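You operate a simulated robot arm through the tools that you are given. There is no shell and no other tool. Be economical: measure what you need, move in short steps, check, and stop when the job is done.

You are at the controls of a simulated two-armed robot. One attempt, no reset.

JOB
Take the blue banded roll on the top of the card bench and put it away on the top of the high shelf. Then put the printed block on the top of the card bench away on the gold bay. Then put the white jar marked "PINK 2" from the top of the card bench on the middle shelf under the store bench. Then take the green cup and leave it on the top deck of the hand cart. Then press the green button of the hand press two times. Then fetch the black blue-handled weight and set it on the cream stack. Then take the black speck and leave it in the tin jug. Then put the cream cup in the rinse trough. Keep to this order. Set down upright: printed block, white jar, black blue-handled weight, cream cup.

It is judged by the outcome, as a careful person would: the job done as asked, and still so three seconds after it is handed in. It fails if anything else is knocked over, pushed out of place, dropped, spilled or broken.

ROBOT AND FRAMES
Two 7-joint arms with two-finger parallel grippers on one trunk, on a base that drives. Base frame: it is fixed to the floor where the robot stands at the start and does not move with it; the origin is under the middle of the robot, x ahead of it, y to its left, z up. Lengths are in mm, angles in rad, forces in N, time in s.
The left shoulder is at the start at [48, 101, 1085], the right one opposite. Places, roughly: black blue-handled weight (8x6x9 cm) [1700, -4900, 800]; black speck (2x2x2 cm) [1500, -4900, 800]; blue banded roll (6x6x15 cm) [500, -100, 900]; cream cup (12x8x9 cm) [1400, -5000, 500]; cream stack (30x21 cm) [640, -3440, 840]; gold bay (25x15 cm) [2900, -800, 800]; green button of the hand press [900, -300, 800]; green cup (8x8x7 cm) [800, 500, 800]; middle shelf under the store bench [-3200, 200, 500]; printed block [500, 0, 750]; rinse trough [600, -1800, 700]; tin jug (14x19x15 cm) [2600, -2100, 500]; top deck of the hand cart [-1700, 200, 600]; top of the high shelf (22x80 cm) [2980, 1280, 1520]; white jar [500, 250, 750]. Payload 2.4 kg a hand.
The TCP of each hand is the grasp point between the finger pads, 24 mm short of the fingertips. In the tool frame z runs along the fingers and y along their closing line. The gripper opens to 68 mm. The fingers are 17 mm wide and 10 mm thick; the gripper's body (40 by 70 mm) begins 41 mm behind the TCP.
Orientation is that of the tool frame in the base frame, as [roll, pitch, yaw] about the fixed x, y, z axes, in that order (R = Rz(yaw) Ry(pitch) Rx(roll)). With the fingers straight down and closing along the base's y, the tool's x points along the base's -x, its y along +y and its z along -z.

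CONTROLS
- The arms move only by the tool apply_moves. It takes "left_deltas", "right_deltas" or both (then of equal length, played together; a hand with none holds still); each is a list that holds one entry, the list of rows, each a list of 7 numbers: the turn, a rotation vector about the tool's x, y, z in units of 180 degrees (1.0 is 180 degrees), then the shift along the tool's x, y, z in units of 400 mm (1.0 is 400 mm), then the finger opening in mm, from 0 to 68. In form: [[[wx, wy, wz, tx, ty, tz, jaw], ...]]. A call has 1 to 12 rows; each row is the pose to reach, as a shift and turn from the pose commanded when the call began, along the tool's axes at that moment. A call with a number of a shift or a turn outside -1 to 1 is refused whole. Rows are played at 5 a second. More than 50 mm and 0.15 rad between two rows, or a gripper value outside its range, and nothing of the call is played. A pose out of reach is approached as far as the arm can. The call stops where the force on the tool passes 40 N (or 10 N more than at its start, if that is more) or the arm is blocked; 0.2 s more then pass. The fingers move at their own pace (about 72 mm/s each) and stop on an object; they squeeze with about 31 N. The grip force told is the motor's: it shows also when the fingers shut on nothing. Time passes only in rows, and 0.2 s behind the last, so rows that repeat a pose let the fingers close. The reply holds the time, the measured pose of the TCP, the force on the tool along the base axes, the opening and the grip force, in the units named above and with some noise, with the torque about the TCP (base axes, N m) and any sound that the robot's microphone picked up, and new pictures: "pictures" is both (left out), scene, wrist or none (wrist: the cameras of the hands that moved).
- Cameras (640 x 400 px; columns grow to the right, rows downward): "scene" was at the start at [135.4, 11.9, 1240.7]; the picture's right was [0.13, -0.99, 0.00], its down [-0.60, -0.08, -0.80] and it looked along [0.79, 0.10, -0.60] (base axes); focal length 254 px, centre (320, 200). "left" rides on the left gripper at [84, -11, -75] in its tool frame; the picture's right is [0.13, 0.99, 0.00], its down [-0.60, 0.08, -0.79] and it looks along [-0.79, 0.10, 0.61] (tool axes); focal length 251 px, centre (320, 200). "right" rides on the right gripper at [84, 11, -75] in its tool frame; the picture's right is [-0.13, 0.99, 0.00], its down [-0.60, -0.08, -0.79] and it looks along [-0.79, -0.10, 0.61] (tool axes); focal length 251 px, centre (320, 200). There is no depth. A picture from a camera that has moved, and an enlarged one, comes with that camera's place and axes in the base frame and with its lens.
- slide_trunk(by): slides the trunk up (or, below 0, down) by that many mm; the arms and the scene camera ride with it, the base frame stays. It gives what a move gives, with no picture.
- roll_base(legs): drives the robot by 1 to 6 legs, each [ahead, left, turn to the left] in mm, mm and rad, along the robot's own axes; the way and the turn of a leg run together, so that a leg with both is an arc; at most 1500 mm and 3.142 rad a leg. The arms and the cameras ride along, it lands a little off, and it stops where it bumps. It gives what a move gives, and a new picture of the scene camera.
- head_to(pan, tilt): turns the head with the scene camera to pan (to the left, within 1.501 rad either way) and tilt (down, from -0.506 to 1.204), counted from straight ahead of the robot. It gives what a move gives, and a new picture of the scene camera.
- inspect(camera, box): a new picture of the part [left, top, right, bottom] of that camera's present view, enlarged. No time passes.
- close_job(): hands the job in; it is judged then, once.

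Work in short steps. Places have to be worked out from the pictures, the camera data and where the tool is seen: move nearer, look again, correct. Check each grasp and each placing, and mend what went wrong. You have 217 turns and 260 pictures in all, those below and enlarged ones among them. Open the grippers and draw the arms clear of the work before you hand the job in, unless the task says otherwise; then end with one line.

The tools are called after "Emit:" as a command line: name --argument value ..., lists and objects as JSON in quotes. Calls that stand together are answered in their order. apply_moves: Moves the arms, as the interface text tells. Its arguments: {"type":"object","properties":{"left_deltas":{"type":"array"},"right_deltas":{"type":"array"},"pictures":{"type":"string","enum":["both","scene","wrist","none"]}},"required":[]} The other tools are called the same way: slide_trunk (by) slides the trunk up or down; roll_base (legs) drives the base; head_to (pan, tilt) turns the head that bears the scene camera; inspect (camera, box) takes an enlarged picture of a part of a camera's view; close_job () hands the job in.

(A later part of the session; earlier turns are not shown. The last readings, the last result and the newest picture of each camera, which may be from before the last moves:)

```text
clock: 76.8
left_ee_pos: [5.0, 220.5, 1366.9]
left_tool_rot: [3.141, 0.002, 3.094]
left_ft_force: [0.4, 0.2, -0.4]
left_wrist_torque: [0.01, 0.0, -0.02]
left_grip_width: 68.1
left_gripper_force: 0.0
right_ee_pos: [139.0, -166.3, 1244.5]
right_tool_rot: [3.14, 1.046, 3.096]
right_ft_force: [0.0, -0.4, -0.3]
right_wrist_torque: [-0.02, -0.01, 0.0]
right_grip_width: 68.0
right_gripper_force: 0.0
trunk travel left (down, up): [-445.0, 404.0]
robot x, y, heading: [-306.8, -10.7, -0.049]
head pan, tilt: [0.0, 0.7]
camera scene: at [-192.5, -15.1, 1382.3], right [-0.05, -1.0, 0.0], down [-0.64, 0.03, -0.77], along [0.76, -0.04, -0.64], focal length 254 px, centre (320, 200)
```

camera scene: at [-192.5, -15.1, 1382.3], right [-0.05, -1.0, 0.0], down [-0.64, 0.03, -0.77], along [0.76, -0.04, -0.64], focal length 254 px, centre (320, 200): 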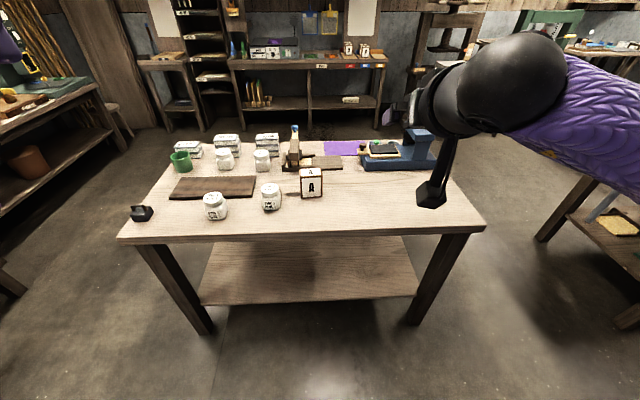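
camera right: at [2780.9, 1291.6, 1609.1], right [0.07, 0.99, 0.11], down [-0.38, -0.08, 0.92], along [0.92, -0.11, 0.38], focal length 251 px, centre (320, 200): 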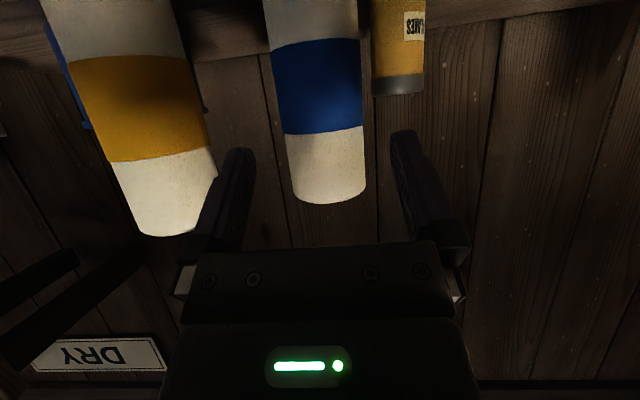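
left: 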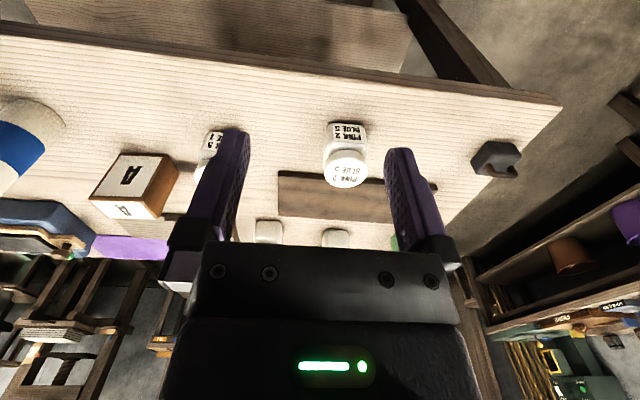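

My heading drifted to -0.05. I need the block's dimensions, so I'll zoom in on the block and the gold bay area beyond it.

Emit:
inspect --camera "scene" --box '[250, 120, 410, 220]'

Emit:
inspect --camera "scene" --box '[230, 30, 410, 120]'

```text
4.00 times, centred on (330, 170) of scene
camera zoom: at [-192.5, -15.1, 1382.3], right [-0.05, -1.0, 0.0], down [-0.64, 0.03, -0.77], along [0.76, -0.04, -0.64], focal length 1017 px, centre (280, 320)
```

zoom: 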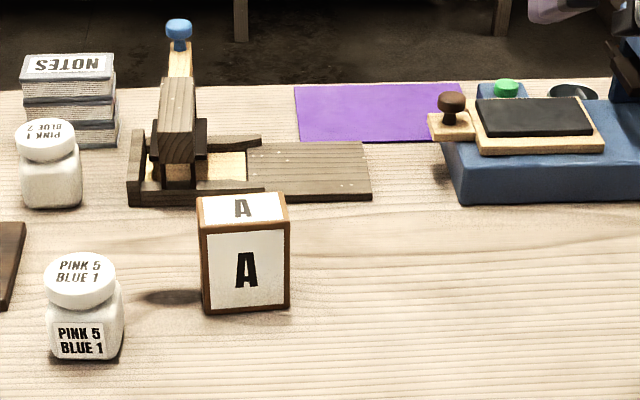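

```text
3.56 times, centred on (320, 75) of scene
camera zoom: at [-192.5, -15.1, 1382.3], right [-0.05, -1.0, 0.0], down [-0.64, 0.03, -0.77], along [0.76, -0.04, -0.64], focal length 904 px, centre (320, 644)
```

zoom: 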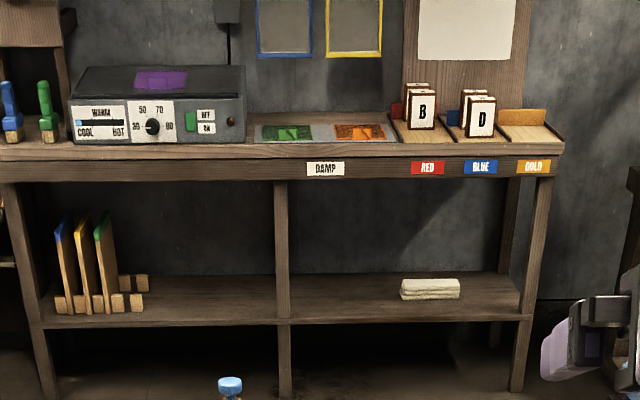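

The block is about 57 (x) × 81 (y) × 95 mm at roughly [570, -20], so it must be gripped across x. The gold bay is the rightmost one on the far bench. I'll turn the right hand straight down, lower it, then yaw it by 90°.

Emit:
apply_moves --right_deltas '[[[0, 0.0417, 0, 0.0604, 0, 0.0204, 68], [0, 0.0833, 0, 0.1208, 0, 0.0409, 68], [0, 0.125, 0, 0.1811, 0, 0.0613, 68], [0, 0.1667, 0, 0.2415, 0, 0.0817, 68], [0, 0.2083, 0, 0.3019, 0, 0.1021, 68], [0, 0.25, 0, 0.3623, 0, 0.1226, 68], [0, 0.2917, 0, 0.4226, 0, 0.143, 68], [0, 0.3333, 0, 0.483, 0, 0.1634, 68], [0, 0.3333, 0, 0.483, 0, 0.1634, 68]]]' --pictures "none"

Emit:
apply_moves --right_deltas '[[[0, 0, -0.045, 0, 0, 0, 68], [0, 0, -0.09, 0, 0, 0, 68], [0, 0, -0.135, 0, 0, 0, 68], [0, 0, -0.18, 0, 0, 0, 68], [0, 0, -0.225, 0, 0, 0, 68], [0, 0, -0.27, 0, 0, 0, 68], [0, 0, -0.315, 0, 0, 0, 68], [0, 0, -0.36, 0, 0, 0, 68], [0, 0, -0.405, 0, 0, 0, 68], [0, 0, -0.45, 0, 0, 0, 68], [0, 0, -0.5, 0, 0, 0, 68], [0, 0, -0.5, 0, 0, 0, 68]]]' --pictures "both"

```text
clock: 78.8
left_ee_pos: [4.7, 220.7, 1367.3]
left_tool_rot: [-3.141, 0.002, 3.095]
left_ft_force: [0.8, 0.7, 0.4]
left_wrist_torque: [-0.01, 0.01, -0.02]
left_grip_width: 68.2
left_gripper_force: 0.0
right_ee_pos: [99.9, -163.4, 1043.1]
right_tool_rot: [3.138, -0.001, 3.098]
right_ft_force: [0.8, -0.8, -0.7]
right_wrist_torque: [-0.04, 0.0, 0.0]
right_grip_width: 67.9
right_gripper_force: 0.1
trunk travel left (down, up): [-445.0, 404.0]
robot x, y, heading: [-305.5, -9.9, -0.045]
head pan, tilt: [0.0, 0.7]
```

```text
refused: row 11 steps farther than a row can; nothing moved
```

The last step was too large, so I'm repeating the yaw with even steps.

Emit:
apply_moves --right_deltas '[[[0, 0, -0.0455, 0, 0, 0, 68], [0, 0, -0.091, 0, 0, 0, 68], [0, 0, -0.1365, 0, 0, 0, 68], [0, 0, -0.182, 0, 0, 0, 68], [0, 0, -0.2275, 0, 0, 0, 68], [0, 0, -0.273, 0, 0, 0, 68], [0, 0, -0.3185, 0, 0, 0, 68], [0, 0, -0.364, 0, 0, 0, 68], [0, 0, -0.4095, 0, 0, 0, 68], [0, 0, -0.455, 0, 0, 0, 68], [0, 0, -0.5, 0, 0, 0, 68], [0, 0, -0.5, 0, 0, 0, 68]]]' --pictures "both"

```text
clock: 81.4
left_ee_pos: [7.9, 221.4, 1366.2]
left_tool_rot: [-3.141, 0.001, 3.094]
left_ft_force: [0.5, -0.2, 0.4]
left_wrist_torque: [-0.01, 0.01, -0.03]
left_grip_width: 68.3
left_gripper_force: 0.1
right_ee_pos: [-53.7, -146.4, 963.3]
right_tool_rot: [-3.112, -0.011, -1.642]
right_ft_force: [-0.4, -0.3, -0.6]
right_wrist_torque: [-0.01, -0.02, -0.04]
right_grip_width: 68.4
right_gripper_force: 0.1
right hand out of reach, approached as far as the arm can: row 6, 7, 8, 9, 10, 11, 12
trunk travel left (down, up): [-445.0, 404.0]
robot x, y, heading: [-299.7, -11.0, -0.044]
head pan, tilt: [0.0, 0.7]
camera scene: at [-191.3, -14.5, 1382.0], right [-0.05, -1.0, 0.0], down [-0.64, 0.03, -0.76], along [0.76, -0.04, -0.65], focal length 254 px, centre (320, 200)
camera right: at [-71.6, -228.9, 1038.2], right [-0.98, 0.2, -0.03], down [0.1, 0.61, 0.79], along [0.17, 0.77, -0.61], focal length 251 px, centre (320, 200)
```

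scene: 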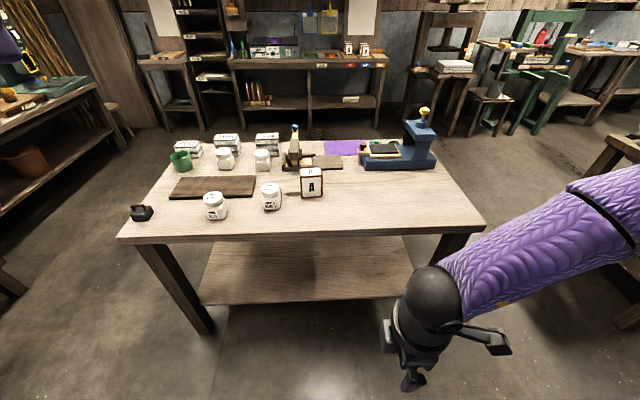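
right: 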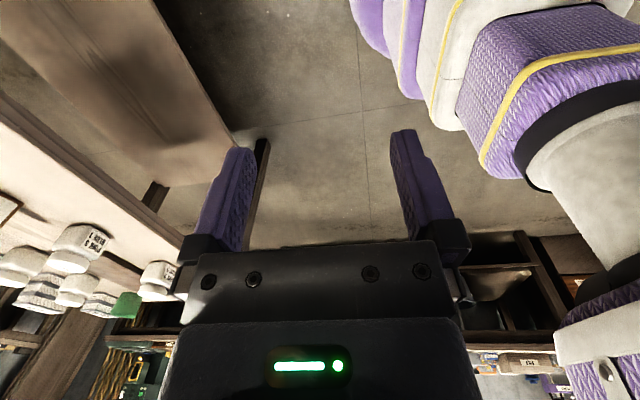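

That yaw is reach-limited with the robot facing the bench. The plan now is to restore the neutral hand yaw and turn the robot side-on to the bench, so that the closing line lies along base x.

Emit:
apply_moves --right_deltas '[[[0, 0, 0.0455, 0, 0, 0, 68], [0, 0, 0.091, 0, 0, 0, 68], [0, 0, 0.1365, 0, 0, 0, 68], [0, 0, 0.182, 0, 0, 0, 68], [0, 0, 0.2275, 0, 0, 0, 68], [0, 0, 0.273, 0, 0, 0, 68], [0, 0, 0.3185, 0, 0, 0, 68], [0, 0, 0.364, 0, 0, 0, 68], [0, 0, 0.4095, 0, 0, 0, 68], [0, 0, 0.455, 0, 0, 0, 68], [0, 0, 0.5, 0, 0, 0, 68], [0, 0, 0.5, 0, 0, 0, 68]]]' --pictures "none"

```text
clock: 84.0
left_ee_pos: [6.0, 220.5, 1368.1]
left_tool_rot: [-3.141, 0.0, 3.094]
left_ft_force: [-0.2, -0.2, 0.2]
left_wrist_torque: [-0.02, -0.03, 0.01]
left_grip_width: 68.2
left_gripper_force: 0.0
right_ee_pos: [-52.4, -151.2, 962.2]
right_tool_rot: [3.14, 0.0, 3.093]
right_ft_force: [-0.1, 0.0, 0.5]
right_wrist_torque: [-0.01, 0.01, 0.02]
right_grip_width: 68.4
right_gripper_force: 0.1
trunk travel left (down, up): [-445.0, 404.0]
robot x, y, heading: [-301.9, -12.0, -0.046]
head pan, tilt: [0.0, 0.7]
```

I'm testing how far the neutral-yaw hand reaches sideways to the right.

Emit:
apply_moves --right_deltas '[[[0, 0, 0, 0, -0.1, 0, 68], [0, 0, 0, 0, -0.2, 0, 68], [0, 0, 0, 0, -0.3, 0, 68], [0, 0, 0, 0, -0.4, 0, 68], [0, 0, 0, 0, -0.5, 0, 68], [0, 0, 0, 0, -0.6, 0, 68], [0, 0, 0, 0, -0.7, 0, 68], [0, 0, 0, 0, -0.8, 0, 68], [0, 0, 0, 0, -0.85, 0, 68], [0, 0, 0, 0, -0.85, 0, 68]]]' --pictures "none"

```text
clock: 86.2
left_ee_pos: [5.6, 221.1, 1367.8]
left_tool_rot: [-3.141, 0.0, 3.094]
left_ft_force: [0.2, 0.0, -0.2]
left_wrist_torque: [0.03, -0.01, 0.01]
left_grip_width: 67.9
left_gripper_force: 0.0
right_ee_pos: [-61.6, -424.3, 955.8]
right_tool_rot: [3.141, -0.001, 3.096]
right_ft_force: [-0.6, 0.0, -0.8]
right_wrist_torque: [0.0, -0.02, 0.0]
right_grip_width: 67.7
right_gripper_force: 0.0
right hand out of reach, approached as far as the arm can: row 7, 8, 9, 10
trunk travel left (down, up): [-445.0, 404.0]
robot x, y, heading: [-306.2, -12.3, -0.046]
head pan, tilt: [0.0, 0.7]
```

The lateral limit is about 400 mm at this height. I'll try again with the hand farther back, higher relative to the shoulder, and farther right.

Emit:
apply_moves --right_deltas '[[[0, 0, 0, 0.09, 0, -0.06, 68], [0, 0, 0, 0.18, 0, -0.12, 68], [0, 0, 0, 0.27, 0, -0.18, 68], [0, 0, 0, 0.36, 0, -0.22, 68], [0, 0, 0, 0.36, -0.1, -0.22, 68], [0, 0, 0, 0.36, -0.2, -0.22, 68], [0, 0, 0, 0.36, -0.3, -0.22, 68], [0, 0, 0, 0.36, -0.4, -0.22, 68], [0, 0, 0, 0.36, -0.4, -0.22, 68]]]' --pictures "scene"

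```text
clock: 88.2
left_ee_pos: [5.4, 220.6, 1368.4]
left_tool_rot: [3.14, 0.0, 3.096]
left_ft_force: [-0.8, 0.4, 1.3]
left_wrist_torque: [0.01, 0.05, 0.03]
left_grip_width: 67.8
left_gripper_force: 0.1
right_ee_pos: [-151.3, -408.1, 1021.5]
right_tool_rot: [-3.137, 0.0, 3.093]
right_ft_force: [-0.2, -0.3, 0.0]
right_wrist_torque: [0.02, 0.01, 0.0]
right_grip_width: 68.4
right_gripper_force: 0.1
right hand out of reach, approached as far as the arm can: row 2, 3, 4, 5, 6, 7, 8, 9
trunk travel left (down, up): [-445.0, 404.0]
robot x, y, heading: [-307.6, -13.6, -0.05]
head pan, tilt: [0.0, 0.7]
camera scene: at [-192.7, -15.2, 1382.2], right [-0.05, -1.0, 0.0], down [-0.64, 0.03, -0.76], along [0.76, -0.04, -0.64], focal length 254 px, centre (320, 200)
```

scene: 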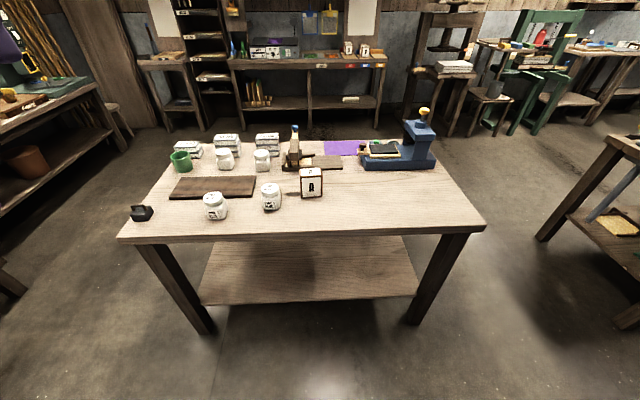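

The limit is the hand's yaw relative to the arm, about 50° on this side. I'll bring the hand forward again and test the opposite yaw direction.

Emit:
apply_moves --right_deltas '[[[0, 0, 0, -0.075, 0.0725, 0, 68], [0, 0, 0, -0.15, 0.145, 0, 68], [0, 0, 0, -0.225, 0.2175, 0, 68], [0, 0, 0, -0.3, 0.29, 0, 68], [0, 0, 0, -0.375, 0.3625, 0, 68], [0, 0, 0, -0.45, 0.435, 0, 68], [0, 0, 0, -0.525, 0.5075, 0, 68], [0, 0, 0, -0.58, 0.58, 0, 68], [0, 0, 0, -0.58, 0.58, 0, 68]]]' --pictures "none"

Emit:
apply_moves --right_deltas '[[[0, 0, 0.0455, 0, 0, 0, 68], [0, 0, 0.091, 0, 0, 0, 68], [0, 0, 0.1365, 0, 0, 0, 68], [0, 0, 0.182, 0, 0, 0, 68], [0, 0, 0.2275, 0, 0, 0, 68], [0, 0, 0.273, 0, 0, 0, 68], [0, 0, 0.3185, 0, 0, 0, 68], [0, 0, 0.364, 0, 0, 0, 68], [0, 0, 0.4095, 0, 0, 0, 68], [0, 0, 0.455, 0, 0, 0, 68], [0, 0, 0.5, 0, 0, 0, 68], [0, 0, 0.5, 0, 0, 0, 68]]]' --pictures "both"

```text
clock: 90.2
left_ee_pos: [5.0, 220.6, 1367.8]
left_tool_rot: [-3.14, 0.0, 3.095]
left_ft_force: [-0.6, -0.4, -0.2]
left_wrist_torque: [-0.02, -0.01, 0.0]
left_grip_width: 68.0
left_gripper_force: 0.0
right_ee_pos: [93.0, -185.5, 1020.9]
right_tool_rot: [3.141, -0.001, 3.095]
right_ft_force: [-0.3, 0.1, -0.6]
right_wrist_torque: [0.04, -0.01, 0.02]
right_grip_width: 68.2
right_gripper_force: 0.0
trunk travel left (down, up): [-445.0, 404.0]
robot x, y, heading: [-298.9, -10.4, -0.048]
head pan, tilt: [0.0, 0.7]
```

```text
clock: 92.8
left_ee_pos: [5.3, 221.1, 1367.5]
left_tool_rot: [-3.141, -0.001, 3.096]
left_ft_force: [-1.3, 0.5, -0.3]
left_wrist_torque: [0.0, 0.04, 0.01]
left_grip_width: 68.0
left_gripper_force: 0.0
right_ee_pos: [91.5, -187.4, 1020.5]
right_tool_rot: [-3.141, -0.003, 1.522]
right_ft_force: [-0.4, -0.3, -0.2]
right_wrist_torque: [0.02, 0.05, 0.03]
right_grip_width: 68.0
right_gripper_force: 0.0
trunk travel left (down, up): [-445.0, 404.0]
robot x, y, heading: [-303.8, -8.9, -0.047]
head pan, tilt: [0.0, 0.7]
camera scene: at [-192.5, -15.1, 1382.2], right [-0.05, -1.0, 0.0], down [-0.64, 0.03, -0.76], along [0.76, -0.04, -0.64], focal length 254 px, centre (320, 200)
camera right: at [106.8, -104.5, 1095.8], right [0.98, -0.18, 0.0], down [-0.11, -0.6, 0.79], along [-0.14, -0.78, -0.61], focal length 251 px, centre (320, 200)
```

scene: 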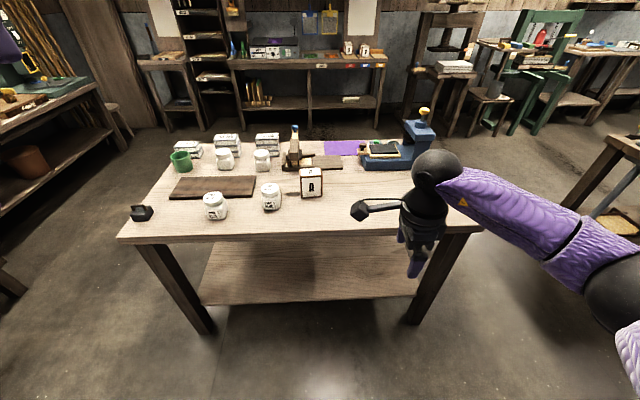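
right: 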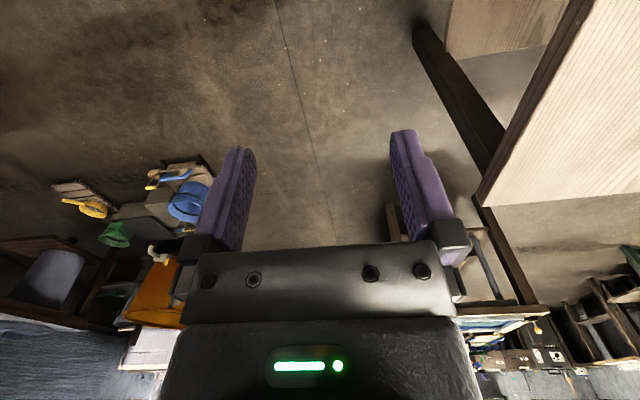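

The clockwise yaw works fully, with the camera on the left and fingers closing along x. I'll see how much farther forward it reaches.

Emit:
apply_moves --right_deltas '[[[0, 0, 0, 0, 0.1, 0, 68], [0, 0, 0, 0, 0.2, 0, 68], [0, 0, 0, 0, 0.3, 0, 68], [0, 0, 0, 0, 0.3, 0, 68]]]' --pictures "none"

```text
clock: 93.8
left_ee_pos: [5.2, 222.0, 1367.2]
left_tool_rot: [3.141, 0.001, 3.094]
left_ft_force: [-0.5, -0.5, 0.4]
left_wrist_torque: [-0.05, 0.01, -0.01]
left_grip_width: 67.9
left_gripper_force: 0.1
right_ee_pos: [181.5, -191.4, 1021.5]
right_tool_rot: [3.139, 0.0, 1.525]
right_ft_force: [-1.6, -0.3, 0.0]
right_wrist_torque: [-0.01, 0.0, 0.04]
right_grip_width: 67.7
right_gripper_force: 0.1
right hand out of reach, approached as far as the arm can: row 3, 4
trunk travel left (down, up): [-445.0, 404.0]
robot x, y, heading: [-304.5, -9.7, -0.049]
head pan, tilt: [0.0, 0.7]
```

It reaches about 490 mm forward this way. I'll straighten my heading and drive so the hand hovers near the block.

Emit:
apply_moves --right_deltas '[[[0, 0, 0, 0, -0.075, 0, 68], [0, 0, 0, 0, -0.075, 0, 68]]]' --pictures "none"

Emit:
roll_base --legs '[[0, 0, 0.06], [360, 150, 0]]'

Emit:
head_to --pan -0.35 --tilt 0.75

Emit:
inspect --camera "right" --box '[0, 0, 640, 400]'

```text
clock: 94.4
left_ee_pos: [6.1, 221.8, 1367.7]
left_tool_rot: [-3.141, -0.001, 3.094]
left_ft_force: [0.4, 0.5, 0.3]
left_wrist_torque: [0.01, -0.02, 0.02]
left_grip_width: 68.2
left_gripper_force: 0.1
right_ee_pos: [150.3, -192.5, 1020.9]
right_tool_rot: [-3.14, -0.001, 1.524]
right_ft_force: [0.8, -0.6, -0.4]
right_wrist_torque: [0.02, 0.01, 0.02]
right_grip_width: 68.1
right_gripper_force: 0.0
trunk travel left (down, up): [-445.0, 404.0]
robot x, y, heading: [-307.5, -11.3, -0.042]
head pan, tilt: [0.0, 0.7]
```

```text
clock: 97.3
left_ee_pos: [355.2, 393.3, 1368.2]
left_tool_rot: [3.141, 0.0, -3.128]
left_ft_force: [0.7, -0.3, -0.3]
left_wrist_torque: [-0.01, 0.05, 0.0]
left_grip_width: 68.2
left_gripper_force: 0.1
right_ee_pos: [524.2, -9.3, 1020.3]
right_tool_rot: [-3.142, 0.001, 1.585]
right_ft_force: [-0.2, 0.3, -0.4]
right_wrist_torque: [0.0, 0.0, 0.01]
right_grip_width: 67.8
right_gripper_force: 0.0
trunk travel left (down, up): [-445.0, 404.0]
robot x, y, heading: [60.7, 140.9, 0.015]
head pan, tilt: [0.0, 0.7]
camera scene: at [171.2, 146.3, 1382.1], right [0.01, -1.0, 0.0], down [-0.64, -0.01, -0.76], along [0.76, 0.01, -0.64], focal length 254 px, centre (320, 200)
```

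scene: 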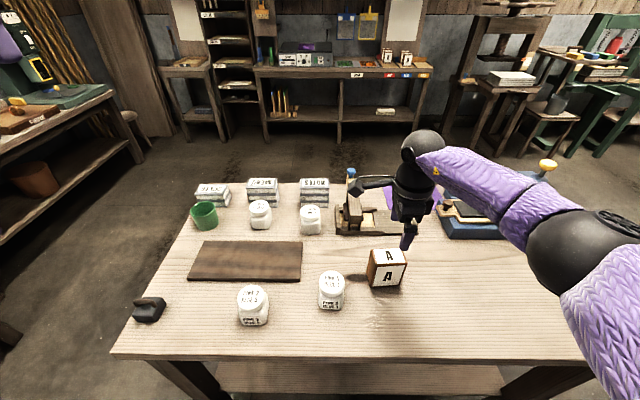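

```text
clock: 98.1
left_ee_pos: [353.3, 393.5, 1368.3]
left_tool_rot: [-3.141, 0.002, -3.128]
left_ft_force: [-0.4, -0.5, 0.1]
left_wrist_torque: [-0.02, 0.01, 0.04]
left_grip_width: 68.1
left_gripper_force: 0.1
right_ee_pos: [524.2, -9.3, 1021.4]
right_tool_rot: [3.141, -0.001, 1.586]
right_ft_force: [-0.1, 0.0, 0.1]
right_wrist_torque: [-0.03, 0.03, -0.03]
right_grip_width: 67.9
right_gripper_force: 0.0
trunk travel left (down, up): [-445.0, 404.0]
robot x, y, heading: [59.7, 144.5, 0.012]
head pan, tilt: [-0.351, 0.75]
camera scene: at [164.0, 117.5, 1378.0], right [-0.33, -0.94, 0.0], down [-0.64, 0.23, -0.73], along [0.69, -0.24, -0.68], focal length 254 px, centre (320, 200)
```

scene: 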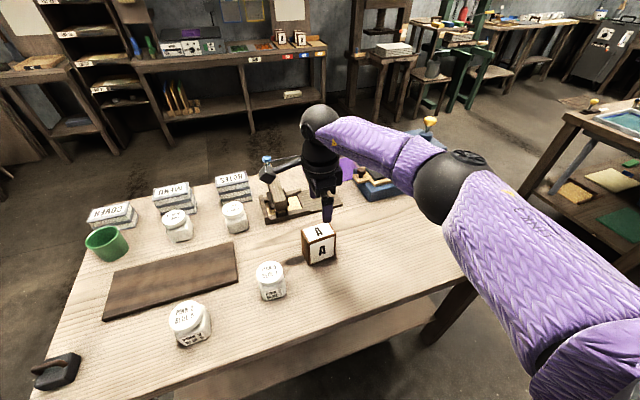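

```text
1.00 times, centred on (320, 200) of right (not enlarged: the box is as wide or as high as the picture)
camera zoom: at [534.3, 74.9, 1096.3], right [0.99, -0.12, 0.0], down [-0.07, -0.61, 0.79], along [-0.09, -0.79, -0.61], focal length 251 px, centre (320, 200)
```

zoom: 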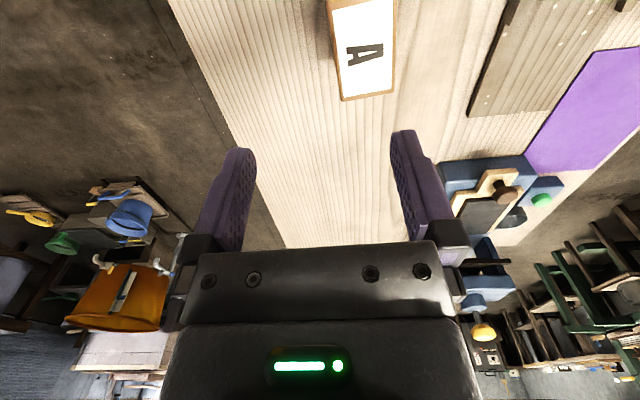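

From the wrist view the block is 52 mm thick, centred at about [562, -21], with a yaw of about +0.09. I'll roll ahead, yaw the hand to match, and lower the trunk partway.

Emit:
roll_base --legs '[[38, -12, 0]]'

Emit:
apply_moves --right_deltas '[[[0, 0, -0.024, 0, 0, 0, 68], [0, 0, -0.024, 0, 0, 0, 68]]]' --pictures "none"

Emit:
slide_trunk --by -110

Emit:
inspect --camera "right" --box '[0, 0, 640, 400]'

```text
clock: 99.0
left_ee_pos: [393.7, 381.2, 1367.7]
left_tool_rot: [-3.141, -0.001, -3.125]
left_ft_force: [0.8, 0.0, 0.4]
left_wrist_torque: [0.03, 0.02, 0.04]
left_grip_width: 68.0
left_gripper_force: 0.1
right_ee_pos: [563.4, -20.9, 1020.6]
right_tool_rot: [-3.142, -0.001, 1.585]
right_ft_force: [0.1, 0.5, -0.6]
right_wrist_torque: [0.01, 0.06, -0.05]
right_grip_width: 68.0
right_gripper_force: 0.0
trunk travel left (down, up): [-445.0, 404.0]
robot x, y, heading: [94.9, 130.7, 0.012]
head pan, tilt: [-0.351, 0.75]
camera scene: at [203.3, 105.3, 1377.8], right [-0.33, -0.94, 0.0], down [-0.64, 0.23, -0.73], along [0.69, -0.24, -0.68], focal length 254 px, centre (320, 200)
```

scene: 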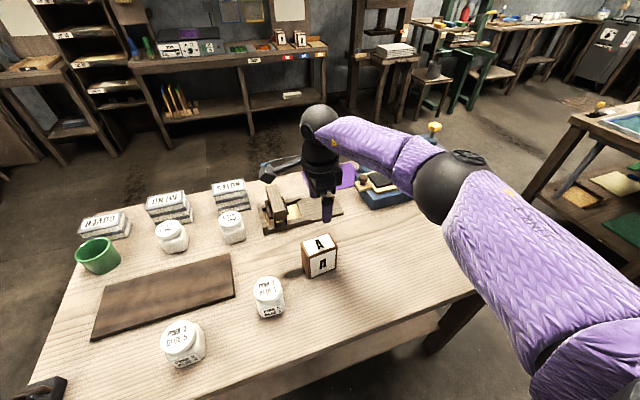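

```text
clock: 99.6
left_ee_pos: [391.4, 381.3, 1367.1]
left_tool_rot: [3.141, -0.001, -3.127]
left_ft_force: [0.8, 0.0, -0.1]
left_wrist_torque: [0.0, -0.03, 0.02]
left_grip_width: 68.1
left_gripper_force: 0.1
right_ee_pos: [561.8, -20.1, 1020.2]
right_tool_rot: [-3.142, -0.003, 1.661]
right_ft_force: [-0.9, 0.2, -0.6]
right_wrist_torque: [0.01, -0.01, -0.01]
right_grip_width: 68.0
right_gripper_force: 0.1
trunk travel left (down, up): [-445.0, 404.0]
robot x, y, heading: [98.1, 134.0, 0.012]
head pan, tilt: [-0.351, 0.75]
```

```text
clock: 101.0
left_ee_pos: [391.5, 380.1, 1258.2]
left_tool_rot: [3.141, -0.001, -3.127]
left_ft_force: [-0.4, -0.8, 0.4]
left_wrist_torque: [-0.01, 0.01, 0.03]
left_grip_width: 67.6
left_gripper_force: 0.1
right_ee_pos: [561.4, -20.5, 911.4]
right_tool_rot: [3.139, -0.002, 1.662]
right_ft_force: [0.1, 0.1, -0.6]
right_wrist_torque: [0.0, -0.01, 0.01]
right_grip_width: 68.1
right_gripper_force: 0.0
trunk travel left (down, up): [-335.0, 514.0]
robot x, y, heading: [94.7, 134.0, 0.012]
head pan, tilt: [-0.351, 0.75]
```

```text
1.00 times, centred on (320, 200) of right (not enlarged: the box is as wide or as high as the picture)
camera zoom: at [565.7, 64.0, 986.7], right [1.0, -0.04, 0.0], down [-0.02, -0.61, 0.79], along [-0.03, -0.79, -0.61], focal length 251 px, centre (320, 200)
```

zoom: 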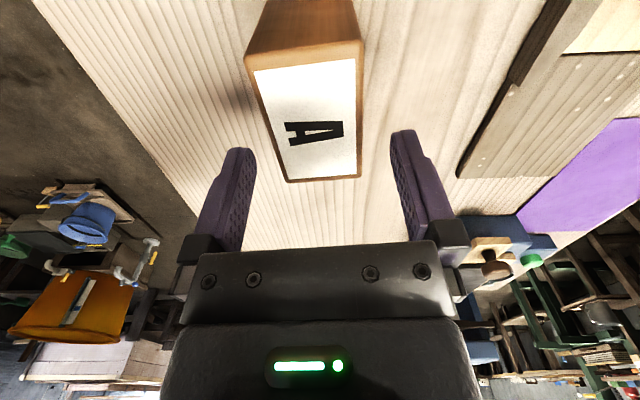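

The block is centred at [560, -27] with a matching yaw, and the fingers straddle it with about 8 mm to spare each side. I'll nudge the hand, lower the trunk to z 838, and grip.

Emit:
apply_moves --right_deltas '[[[0, 0, 0, -0.015, -0.003, 0, 68], [0, 0, 0, -0.015, -0.003, 0, 68]]]' --pictures "none"

Emit:
slide_trunk --by -73

Emit:
apply_moves --right_deltas '[[[0, 0, 0, 0, 0, 0, 40], [0, 0, 0, 0, 0, 0, 40], [0, 0, 0, 0, 0, 0, 40]]]' --pictures "both"

```text
clock: 101.6
left_ee_pos: [391.4, 380.0, 1257.0]
left_tool_rot: [3.141, 0.0, -3.127]
left_ft_force: [-0.1, -0.3, 0.2]
left_wrist_torque: [0.0, 0.01, -0.01]
left_grip_width: 67.8
left_gripper_force: 0.0
right_ee_pos: [560.9, -26.6, 911.8]
right_tool_rot: [-3.141, -0.003, 1.661]
right_ft_force: [0.0, -0.2, 0.7]
right_wrist_torque: [0.02, 0.0, 0.0]
right_grip_width: 67.9
right_gripper_force: 0.1
trunk travel left (down, up): [-335.0, 514.0]
robot x, y, heading: [97.4, 128.7, 0.015]
head pan, tilt: [-0.351, 0.75]
```

```text
clock: 102.7
left_ee_pos: [390.9, 381.7, 1185.1]
left_tool_rot: [-3.141, -0.001, -3.128]
left_ft_force: [0.4, -0.6, 0.1]
left_wrist_torque: [-0.03, 0.0, 0.01]
left_grip_width: 68.0
left_gripper_force: 0.2
right_ee_pos: [561.5, -26.7, 839.4]
right_tool_rot: [3.14, 0.0, 1.66]
right_ft_force: [3.3, -2.1, 8.1]
right_wrist_torque: [-0.08, 0.08, 0.01]
right_grip_width: 67.8
right_gripper_force: 0.1
trunk travel left (down, up): [-262.0, 587.0]
robot x, y, heading: [95.9, 133.9, 0.015]
head pan, tilt: [-0.351, 0.75]
```

```text
clock: 103.5
left_ee_pos: [391.1, 381.8, 1185.1]
left_tool_rot: [3.141, 0.002, -3.127]
left_ft_force: [0.2, 0.7, -0.5]
left_wrist_torque: [0.0, 0.0, -0.04]
left_grip_width: 67.8
left_gripper_force: 0.0
right_ee_pos: [560.0, -26.6, 838.1]
right_tool_rot: [3.14, 0.002, 1.659]
right_ft_force: [-5.4, -1.3, 10.7]
right_wrist_torque: [-0.15, 0.4, -0.02]
right_grip_width: 49.7
right_gripper_force: 31.0
trunk travel left (down, up): [-262.0, 587.0]
robot x, y, heading: [97.5, 131.3, 0.013]
head pan, tilt: [-0.351, 0.75]
camera scene: at [231.6, 106.1, 1193.4], right [-0.33, -0.94, 0.0], down [-0.64, 0.23, -0.73], along [0.69, -0.24, -0.68], focal length 254 px, centre (320, 200)
camera right: at [564.1, 57.7, 913.9], right [1.0, -0.04, 0.0], down [-0.02, -0.61, 0.79], along [-0.03, -0.79, -0.61], focal length 251 px, centre (320, 200)
```

scene: 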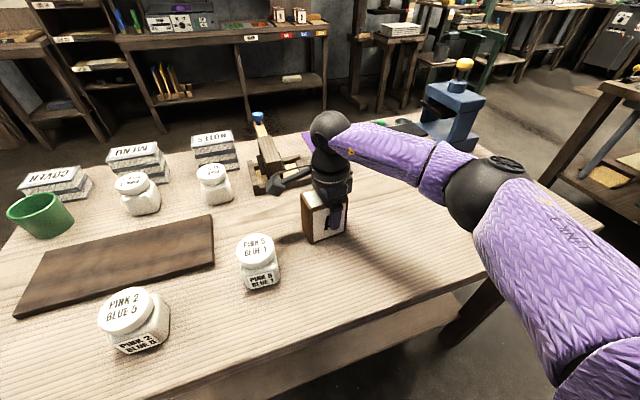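
right: 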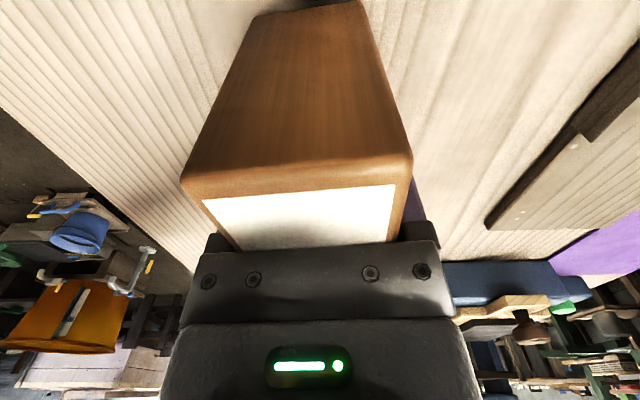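

The block is gripped at 49.7 mm. I'll lift it, back off, and drive round the right end of the bench toward the far bays.

Emit:
slide_trunk --by 270

Emit:
roll_base --legs '[[-350, 0, -0.013], [0, -1130, 0], [1400, 0, 0], [550, 0, 0]]'

Emit:
head_to --pan 0.35 --tilt 0.45

```text
clock: 106.3
left_ee_pos: [392.8, 380.4, 1454.4]
left_tool_rot: [-3.14, -0.001, -3.128]
left_ft_force: [1.3, -0.2, 0.4]
left_wrist_torque: [-0.03, 0.02, 0.03]
left_grip_width: 68.1
left_gripper_force: 0.2
right_ee_pos: [560.5, -26.9, 1108.5]
right_tool_rot: [3.141, -0.003, 1.661]
right_ft_force: [0.4, 0.4, -1.5]
right_wrist_torque: [-0.03, -0.01, -0.03]
right_grip_width: 50.0
right_gripper_force: 31.1
trunk travel left (down, up): [-532.0, 317.0]
robot x, y, heading: [100.5, 130.8, 0.014]
head pan, tilt: [-0.351, 0.75]
```

```text
clock: 123.2
left_ee_pos: [1978.8, -806.1, 1454.8]
left_tool_rot: [3.141, 0.0, 3.113]
left_ft_force: [0.3, -0.9, 0.3]
left_wrist_torque: [0.02, 0.04, 0.0]
left_grip_width: 67.8
left_gripper_force: 0.1
right_ee_pos: [2130.6, -1222.2, 1107.4]
right_tool_rot: [-3.141, -0.003, 1.618]
right_ft_force: [0.2, -0.8, -1.2]
right_wrist_torque: [-0.03, 0.0, -0.01]
right_grip_width: 49.8
right_gripper_force: 31.4
trunk travel left (down, up): [-532.0, 317.0]
robot x, y, heading: [1673.5, -1041.2, -0.028]
head pan, tilt: [-0.351, 0.75]
camera scene: at [1769.0, -1073.2, 1465.2], right [-0.37, -0.93, 0.0], down [-0.63, 0.25, -0.73], along [0.68, -0.27, -0.68], focal length 254 px, centre (320, 200)
```

scene: 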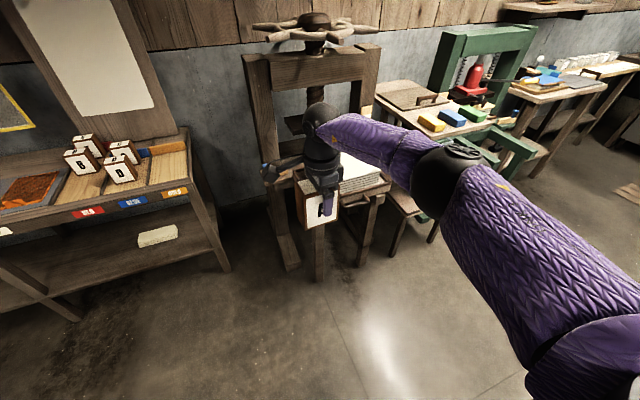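

```text
clock: 124.3
left_ee_pos: [1977.9, -805.6, 1454.0]
left_tool_rot: [-3.141, 0.001, 3.112]
left_ft_force: [0.7, 0.7, 0.7]
left_wrist_torque: [0.0, 0.0, 0.01]
left_grip_width: 68.2
left_gripper_force: 0.0
right_ee_pos: [2128.8, -1221.7, 1108.3]
right_tool_rot: [-3.141, -0.001, 1.616]
right_ft_force: [0.0, 1.0, -1.9]
right_wrist_torque: [-0.02, 0.0, 0.02]
right_grip_width: 49.8
right_gripper_force: 31.2
trunk travel left (down, up): [-532.0, 317.0]
robot x, y, heading: [1673.1, -1041.4, -0.034]
head pan, tilt: [0.351, 0.45]
camera scene: at [1778.7, -1013.5, 1491.7], right [0.32, -0.95, 0.0], down [-0.41, -0.14, -0.9], along [0.85, 0.28, -0.44], focal length 254 px, centre (320, 200)
```

scene: 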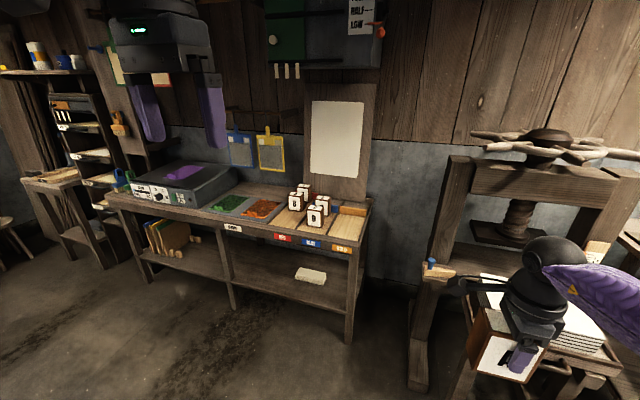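

The gold bay is the rightmost one, next to the D block in the blue bay. I'll zoom in for its geometry.

Emit:
inspect --camera "scene" --box '[260, 170, 390, 260]'

```text
4.44 times, centred on (325, 215) of scene
camera zoom: at [1778.7, -1013.5, 1491.7], right [0.32, -0.95, 0.0], down [-0.41, -0.14, -0.9], along [0.85, 0.28, -0.44], focal length 1130 px, centre (298, 133)
```

zoom: 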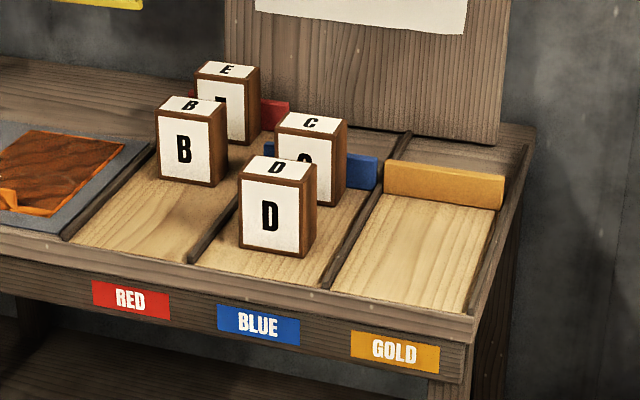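

The bay spans about x 2776–3000 and y -735 to -875 with its floor near z 800. I'm aiming for [2880, -810]. I'll straighten the heading and block yaw, then drive there with the block held high.

Emit:
apply_moves --right_deltas '[[[0, 0, 0.024, 0, 0, 0, 40], [0, 0, 0.024, 0, 0, 0, 40]]]' --pictures "none"

Emit:
roll_base --legs '[[0, 0, 0.034], [350, 396, 0], [200, 0, 0]]'

```text
clock: 124.9
left_ee_pos: [1977.9, -805.2, 1454.5]
left_tool_rot: [3.141, 0.0, 3.111]
left_ft_force: [0.4, 0.3, 0.3]
left_wrist_torque: [0.02, 0.03, 0.01]
left_grip_width: 67.9
left_gripper_force: 0.0
right_ee_pos: [2129.9, -1222.0, 1108.4]
right_tool_rot: [-3.14, -0.003, 1.541]
right_ft_force: [0.6, -0.2, -2.1]
right_wrist_torque: [0.02, -0.03, 0.01]
right_grip_width: 49.8
right_gripper_force: 31.2
trunk travel left (down, up): [-532.0, 317.0]
robot x, y, heading: [1671.5, -1041.6, -0.029]
head pan, tilt: [0.351, 0.45]
```

```text
clock: 129.5
left_ee_pos: [2523.0, -406.6, 1453.7]
left_tool_rot: [-3.142, 0.001, 3.14]
left_ft_force: [-0.3, -0.6, -0.3]
left_wrist_torque: [0.05, 0.02, 0.02]
left_grip_width: 67.9
left_gripper_force: 0.2
right_ee_pos: [2686.3, -817.3, 1108.1]
right_tool_rot: [3.141, -0.002, 1.572]
right_ft_force: [0.3, -0.2, -0.9]
right_wrist_torque: [-0.03, 0.04, 0.03]
right_grip_width: 49.8
right_gripper_force: 30.8
trunk travel left (down, up): [-532.0, 317.0]
robot x, y, heading: [2225.0, -650.4, 0.0]
head pan, tilt: [0.351, 0.45]
camera scene: at [2328.6, -619.9, 1491.6], right [0.34, -0.94, 0.0], down [-0.41, -0.15, -0.9], along [0.84, 0.31, -0.44], focal length 254 px, centre (320, 200)
```

scene: 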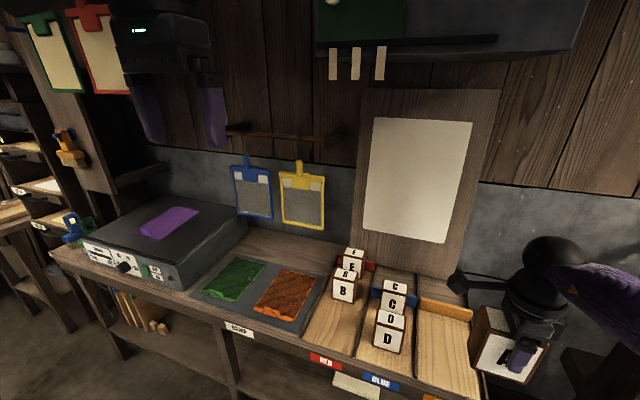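

On track. I'll move 190 mm ahead and look down at the bay.

Emit:
roll_base --legs '[[192, 7, 0]]'

Emit:
head_to --pan -0.25 --tilt 0.8

Emit:
inspect --camera "right" --box '[0, 0, 640, 400]'

```text
clock: 131.1
left_ee_pos: [2719.4, -400.6, 1454.1]
left_tool_rot: [-3.141, 0.0, 3.139]
left_ft_force: [-0.2, -0.1, -0.6]
left_wrist_torque: [-0.05, 0.02, 0.0]
left_grip_width: 67.7
left_gripper_force: 0.0
right_ee_pos: [2881.1, -812.7, 1107.4]
right_tool_rot: [-3.141, 0.0, 1.566]
right_ft_force: [0.4, -0.4, -1.7]
right_wrist_torque: [0.01, 0.02, -0.03]
right_grip_width: 49.9
right_gripper_force: 31.1
trunk travel left (down, up): [-532.0, 317.0]
robot x, y, heading: [2413.8, -647.2, -0.004]
head pan, tilt: [0.351, 0.45]
camera scene: at [2524.8, -613.5, 1491.6], right [0.34, -0.94, 0.0], down [-0.41, -0.15, -0.9], along [0.85, 0.31, -0.44], focal length 254 px, centre (320, 200)
```

scene: 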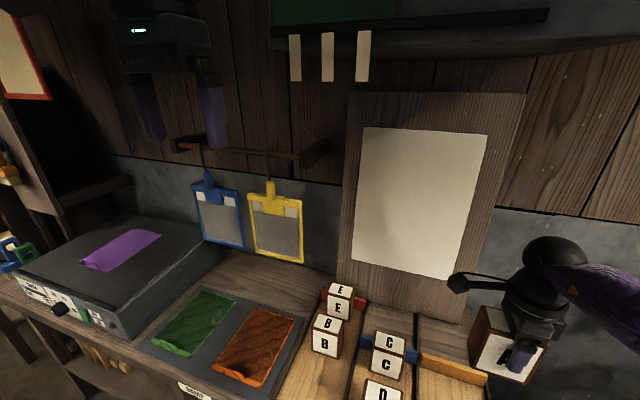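

```text
clock: 132.1
left_ee_pos: [2716.8, -401.2, 1455.1]
left_tool_rot: [3.14, 0.002, 3.137]
left_ft_force: [-0.3, 0.0, 0.2]
left_wrist_torque: [0.0, -0.01, -0.02]
left_grip_width: 68.1
left_gripper_force: 0.0
right_ee_pos: [2879.6, -813.0, 1107.3]
right_tool_rot: [3.141, 0.0, 1.567]
right_ft_force: [0.4, 0.4, -1.0]
right_wrist_torque: [-0.03, 0.02, 0.02]
right_grip_width: 49.8
right_gripper_force: 31.4
trunk travel left (down, up): [-532.0, 317.0]
robot x, y, heading: [2419.1, -646.3, 0.0]
head pan, tilt: [-0.25, 0.799]
camera scene: at [2515.2, -665.0, 1461.3], right [-0.25, -0.97, 0.0], down [-0.69, 0.18, -0.7], along [0.68, -0.17, -0.72], focal length 254 px, centre (320, 200)
```

scene: 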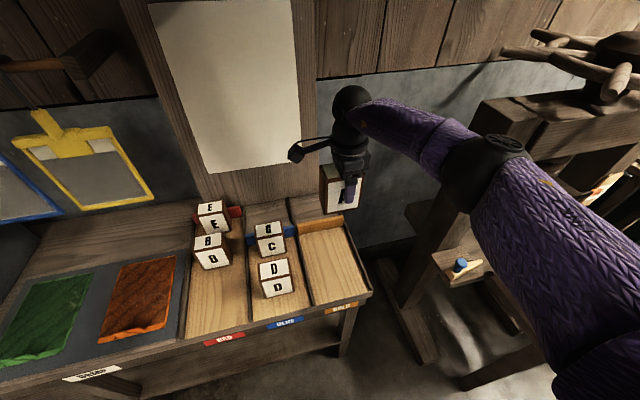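

```text
1.00 times, centred on (320, 200) of right (not enlarged: the box is as wide or as high as the picture)
camera zoom: at [2892.0, -728.9, 1183.3], right [0.99, -0.13, 0.0], down [-0.08, -0.6, 0.79], along [-0.11, -0.79, -0.61], focal length 251 px, centre (320, 200)
```

zoom: 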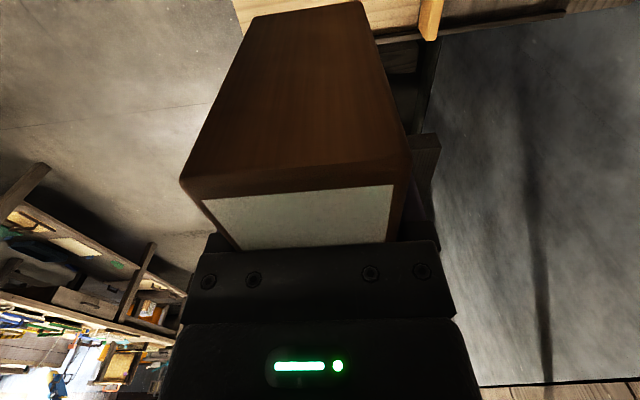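

The hand is over the bay at [2880, -813] with the block square. I'll lower the trunk to just above the floor, then settle with the arm.

Emit:
slide_trunk --by -222

Emit:
head_to --pan -0.3 --tilt 0.75

Emit:
inspect --camera "scene" --box '[200, 100, 440, 250]'

```text
clock: 134.5
left_ee_pos: [2718.1, -401.4, 1232.7]
left_tool_rot: [3.141, 0.001, 3.138]
left_ft_force: [0.5, 0.4, -0.2]
left_wrist_torque: [0.03, 0.01, 0.02]
left_grip_width: 68.0
left_gripper_force: 0.1
right_ee_pos: [2880.3, -812.3, 887.2]
right_tool_rot: [3.14, -0.001, 1.565]
right_ft_force: [-0.6, -0.5, -1.7]
right_wrist_torque: [-0.02, 0.02, 0.0]
right_grip_width: 49.5
right_gripper_force: 31.3
trunk travel left (down, up): [-310.0, 539.0]
robot x, y, heading: [2421.2, -644.2, -0.002]
head pan, tilt: [-0.25, 0.799]
```

```text
clock: 135.1
left_ee_pos: [2717.1, -401.0, 1232.8]
left_tool_rot: [-3.141, 0.0, 3.137]
left_ft_force: [-0.8, 0.8, -0.2]
left_wrist_torque: [-0.02, 0.01, 0.0]
left_grip_width: 68.0
left_gripper_force: 0.1
right_ee_pos: [2881.3, -813.2, 886.0]
right_tool_rot: [-3.141, 0.0, 1.568]
right_ft_force: [-0.2, 0.2, -1.5]
right_wrist_torque: [0.01, 0.04, 0.0]
right_grip_width: 50.0
right_gripper_force: 31.2
trunk travel left (down, up): [-310.0, 539.0]
robot x, y, heading: [2419.2, -645.4, -0.006]
head pan, tilt: [-0.3, 0.75]
camera scene: at [2545.0, -669.7, 1241.8], right [-0.3, -0.95, 0.0], down [-0.65, 0.2, -0.73], along [0.7, -0.22, -0.68], focal length 254 px, centre (320, 200)
```

scene: 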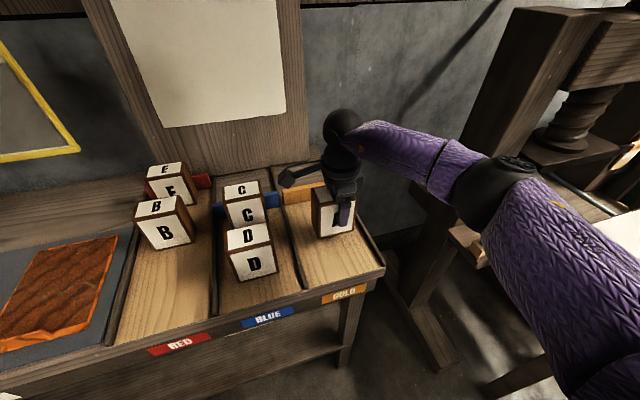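

```text
2.67 times, centred on (320, 175) of scene
camera zoom: at [2545.0, -669.7, 1241.8], right [-0.3, -0.95, 0.0], down [-0.65, 0.2, -0.73], along [0.7, -0.22, -0.68], focal length 678 px, centre (320, 267)
```

zoom: 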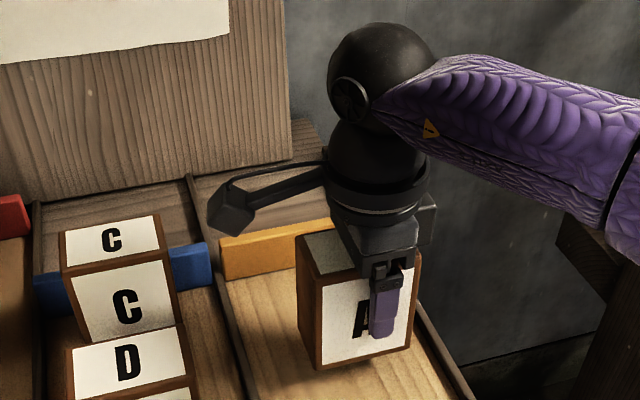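

The block sits slightly right in the bay, so I'll shift 8 mm left and lower in small steps to contact.

Emit:
apply_moves --right_deltas '[[[0, 0, 0, 0.02, 0, 0, 40], [0, 0, 0, 0.02, 0, 0.02, 40], [0, 0, 0, 0.02, 0, 0.035, 40], [0, 0, 0, 0.02, 0, 0.04, 40], [0, 0, 0, 0.02, 0, 0.045, 40], [0, 0, 0, 0.02, 0, 0.05, 40], [0, 0, 0, 0.02, 0, 0.05, 40]]]' --pictures "none"

```text
clock: 136.7
left_ee_pos: [2717.8, -401.8, 1232.8]
left_tool_rot: [-3.14, 0.001, 3.139]
left_ft_force: [-0.3, -0.2, 0.4]
left_wrist_torque: [-0.02, 0.01, -0.01]
left_grip_width: 68.4
left_gripper_force: 0.0
right_ee_pos: [2881.0, -804.7, 866.9]
right_tool_rot: [3.141, -0.001, 1.567]
right_ft_force: [0.5, 0.8, -1.5]
right_wrist_torque: [-0.02, -0.01, 0.02]
right_grip_width: 49.6
right_gripper_force: 30.9
trunk travel left (down, up): [-310.0, 539.0]
robot x, y, heading: [2415.8, -647.7, 0.003]
head pan, tilt: [-0.3, 0.75]
```

No contact yet at 867, so I'll continue in 2 mm steps.

Emit:
apply_moves --right_deltas '[[[0, 0, 0, 0, 0, 0.005, 40], [0, 0, 0, 0, 0, 0.01, 40], [0, 0, 0, 0, 0, 0.015, 40], [0, 0, 0, 0, 0, 0.015, 40]]]' --pictures "none"

```text
clock: 137.7
left_ee_pos: [2717.4, -401.0, 1233.0]
left_tool_rot: [-3.141, 0.0, 3.138]
left_ft_force: [0.1, -0.4, -0.4]
left_wrist_torque: [0.04, -0.02, -0.02]
left_grip_width: 68.1
left_gripper_force: 0.0
right_ee_pos: [2880.7, -804.1, 860.9]
right_tool_rot: [3.139, -0.001, 1.568]
right_ft_force: [1.8, -1.1, 3.9]
right_wrist_torque: [-0.09, 0.09, 0.05]
right_grip_width: 50.0
right_gripper_force: 31.0
trunk travel left (down, up): [-310.0, 539.0]
robot x, y, heading: [2417.7, -646.2, -0.004]
head pan, tilt: [-0.3, 0.75]
```

First contact at 861. I'll press 1.5 mm more, release, and rise.

Emit:
apply_moves --right_deltas '[[[0, 0, 0, 0, 0, 0.004, 40], [0, 0, 0, 0, 0, 0.002, 68], [0, 0, 0, 0, 0, 0.002, 68], [0, 0, 0, 0, 0, 0.002, 68], [0, 0, 0, 0, 0, -0.08, 68], [0, 0, 0, 0, 0, -0.19, 68], [0, 0, 0, 0, 0, -0.3, 68], [0, 0, 0, 0, 0, -0.3, 68]]]' --pictures "both"

```text
clock: 139.5
left_ee_pos: [2717.7, -401.2, 1232.9]
left_tool_rot: [-3.141, 0.001, 3.139]
left_ft_force: [0.3, -0.4, -0.1]
left_wrist_torque: [0.02, -0.01, 0.0]
left_grip_width: 68.0
left_gripper_force: 0.0
right_ee_pos: [2881.1, -803.6, 979.2]
right_tool_rot: [3.141, 0.002, 1.567]
right_ft_force: [-0.2, -0.3, -1.3]
right_wrist_torque: [-0.01, 0.0, -0.01]
right_grip_width: 67.8
right_gripper_force: 0.0
trunk travel left (down, up): [-310.0, 539.0]
robot x, y, heading: [2417.4, -647.4, -0.003]
head pan, tilt: [-0.3, 0.75]
camera scene: at [2544.9, -669.6, 1241.8], right [-0.3, -0.95, 0.0], down [-0.65, 0.2, -0.73], along [0.7, -0.22, -0.68], focal length 254 px, centre (320, 200)
camera right: at [2892.3, -720.2, 1054.9], right [0.99, -0.13, 0.0], down [-0.08, -0.6, 0.79], along [-0.11, -0.79, -0.61], focal length 251 px, centre (320, 200)
```

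scene: 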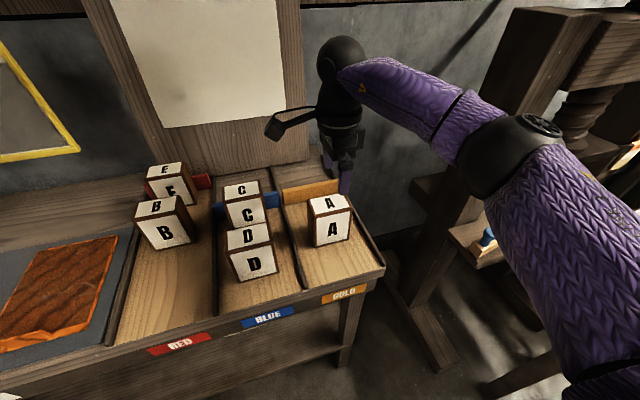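
right: 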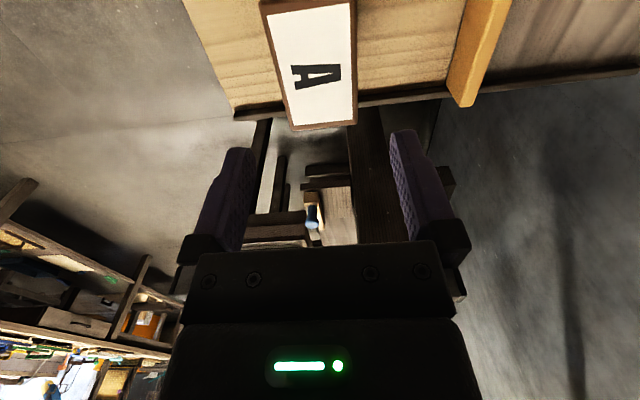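

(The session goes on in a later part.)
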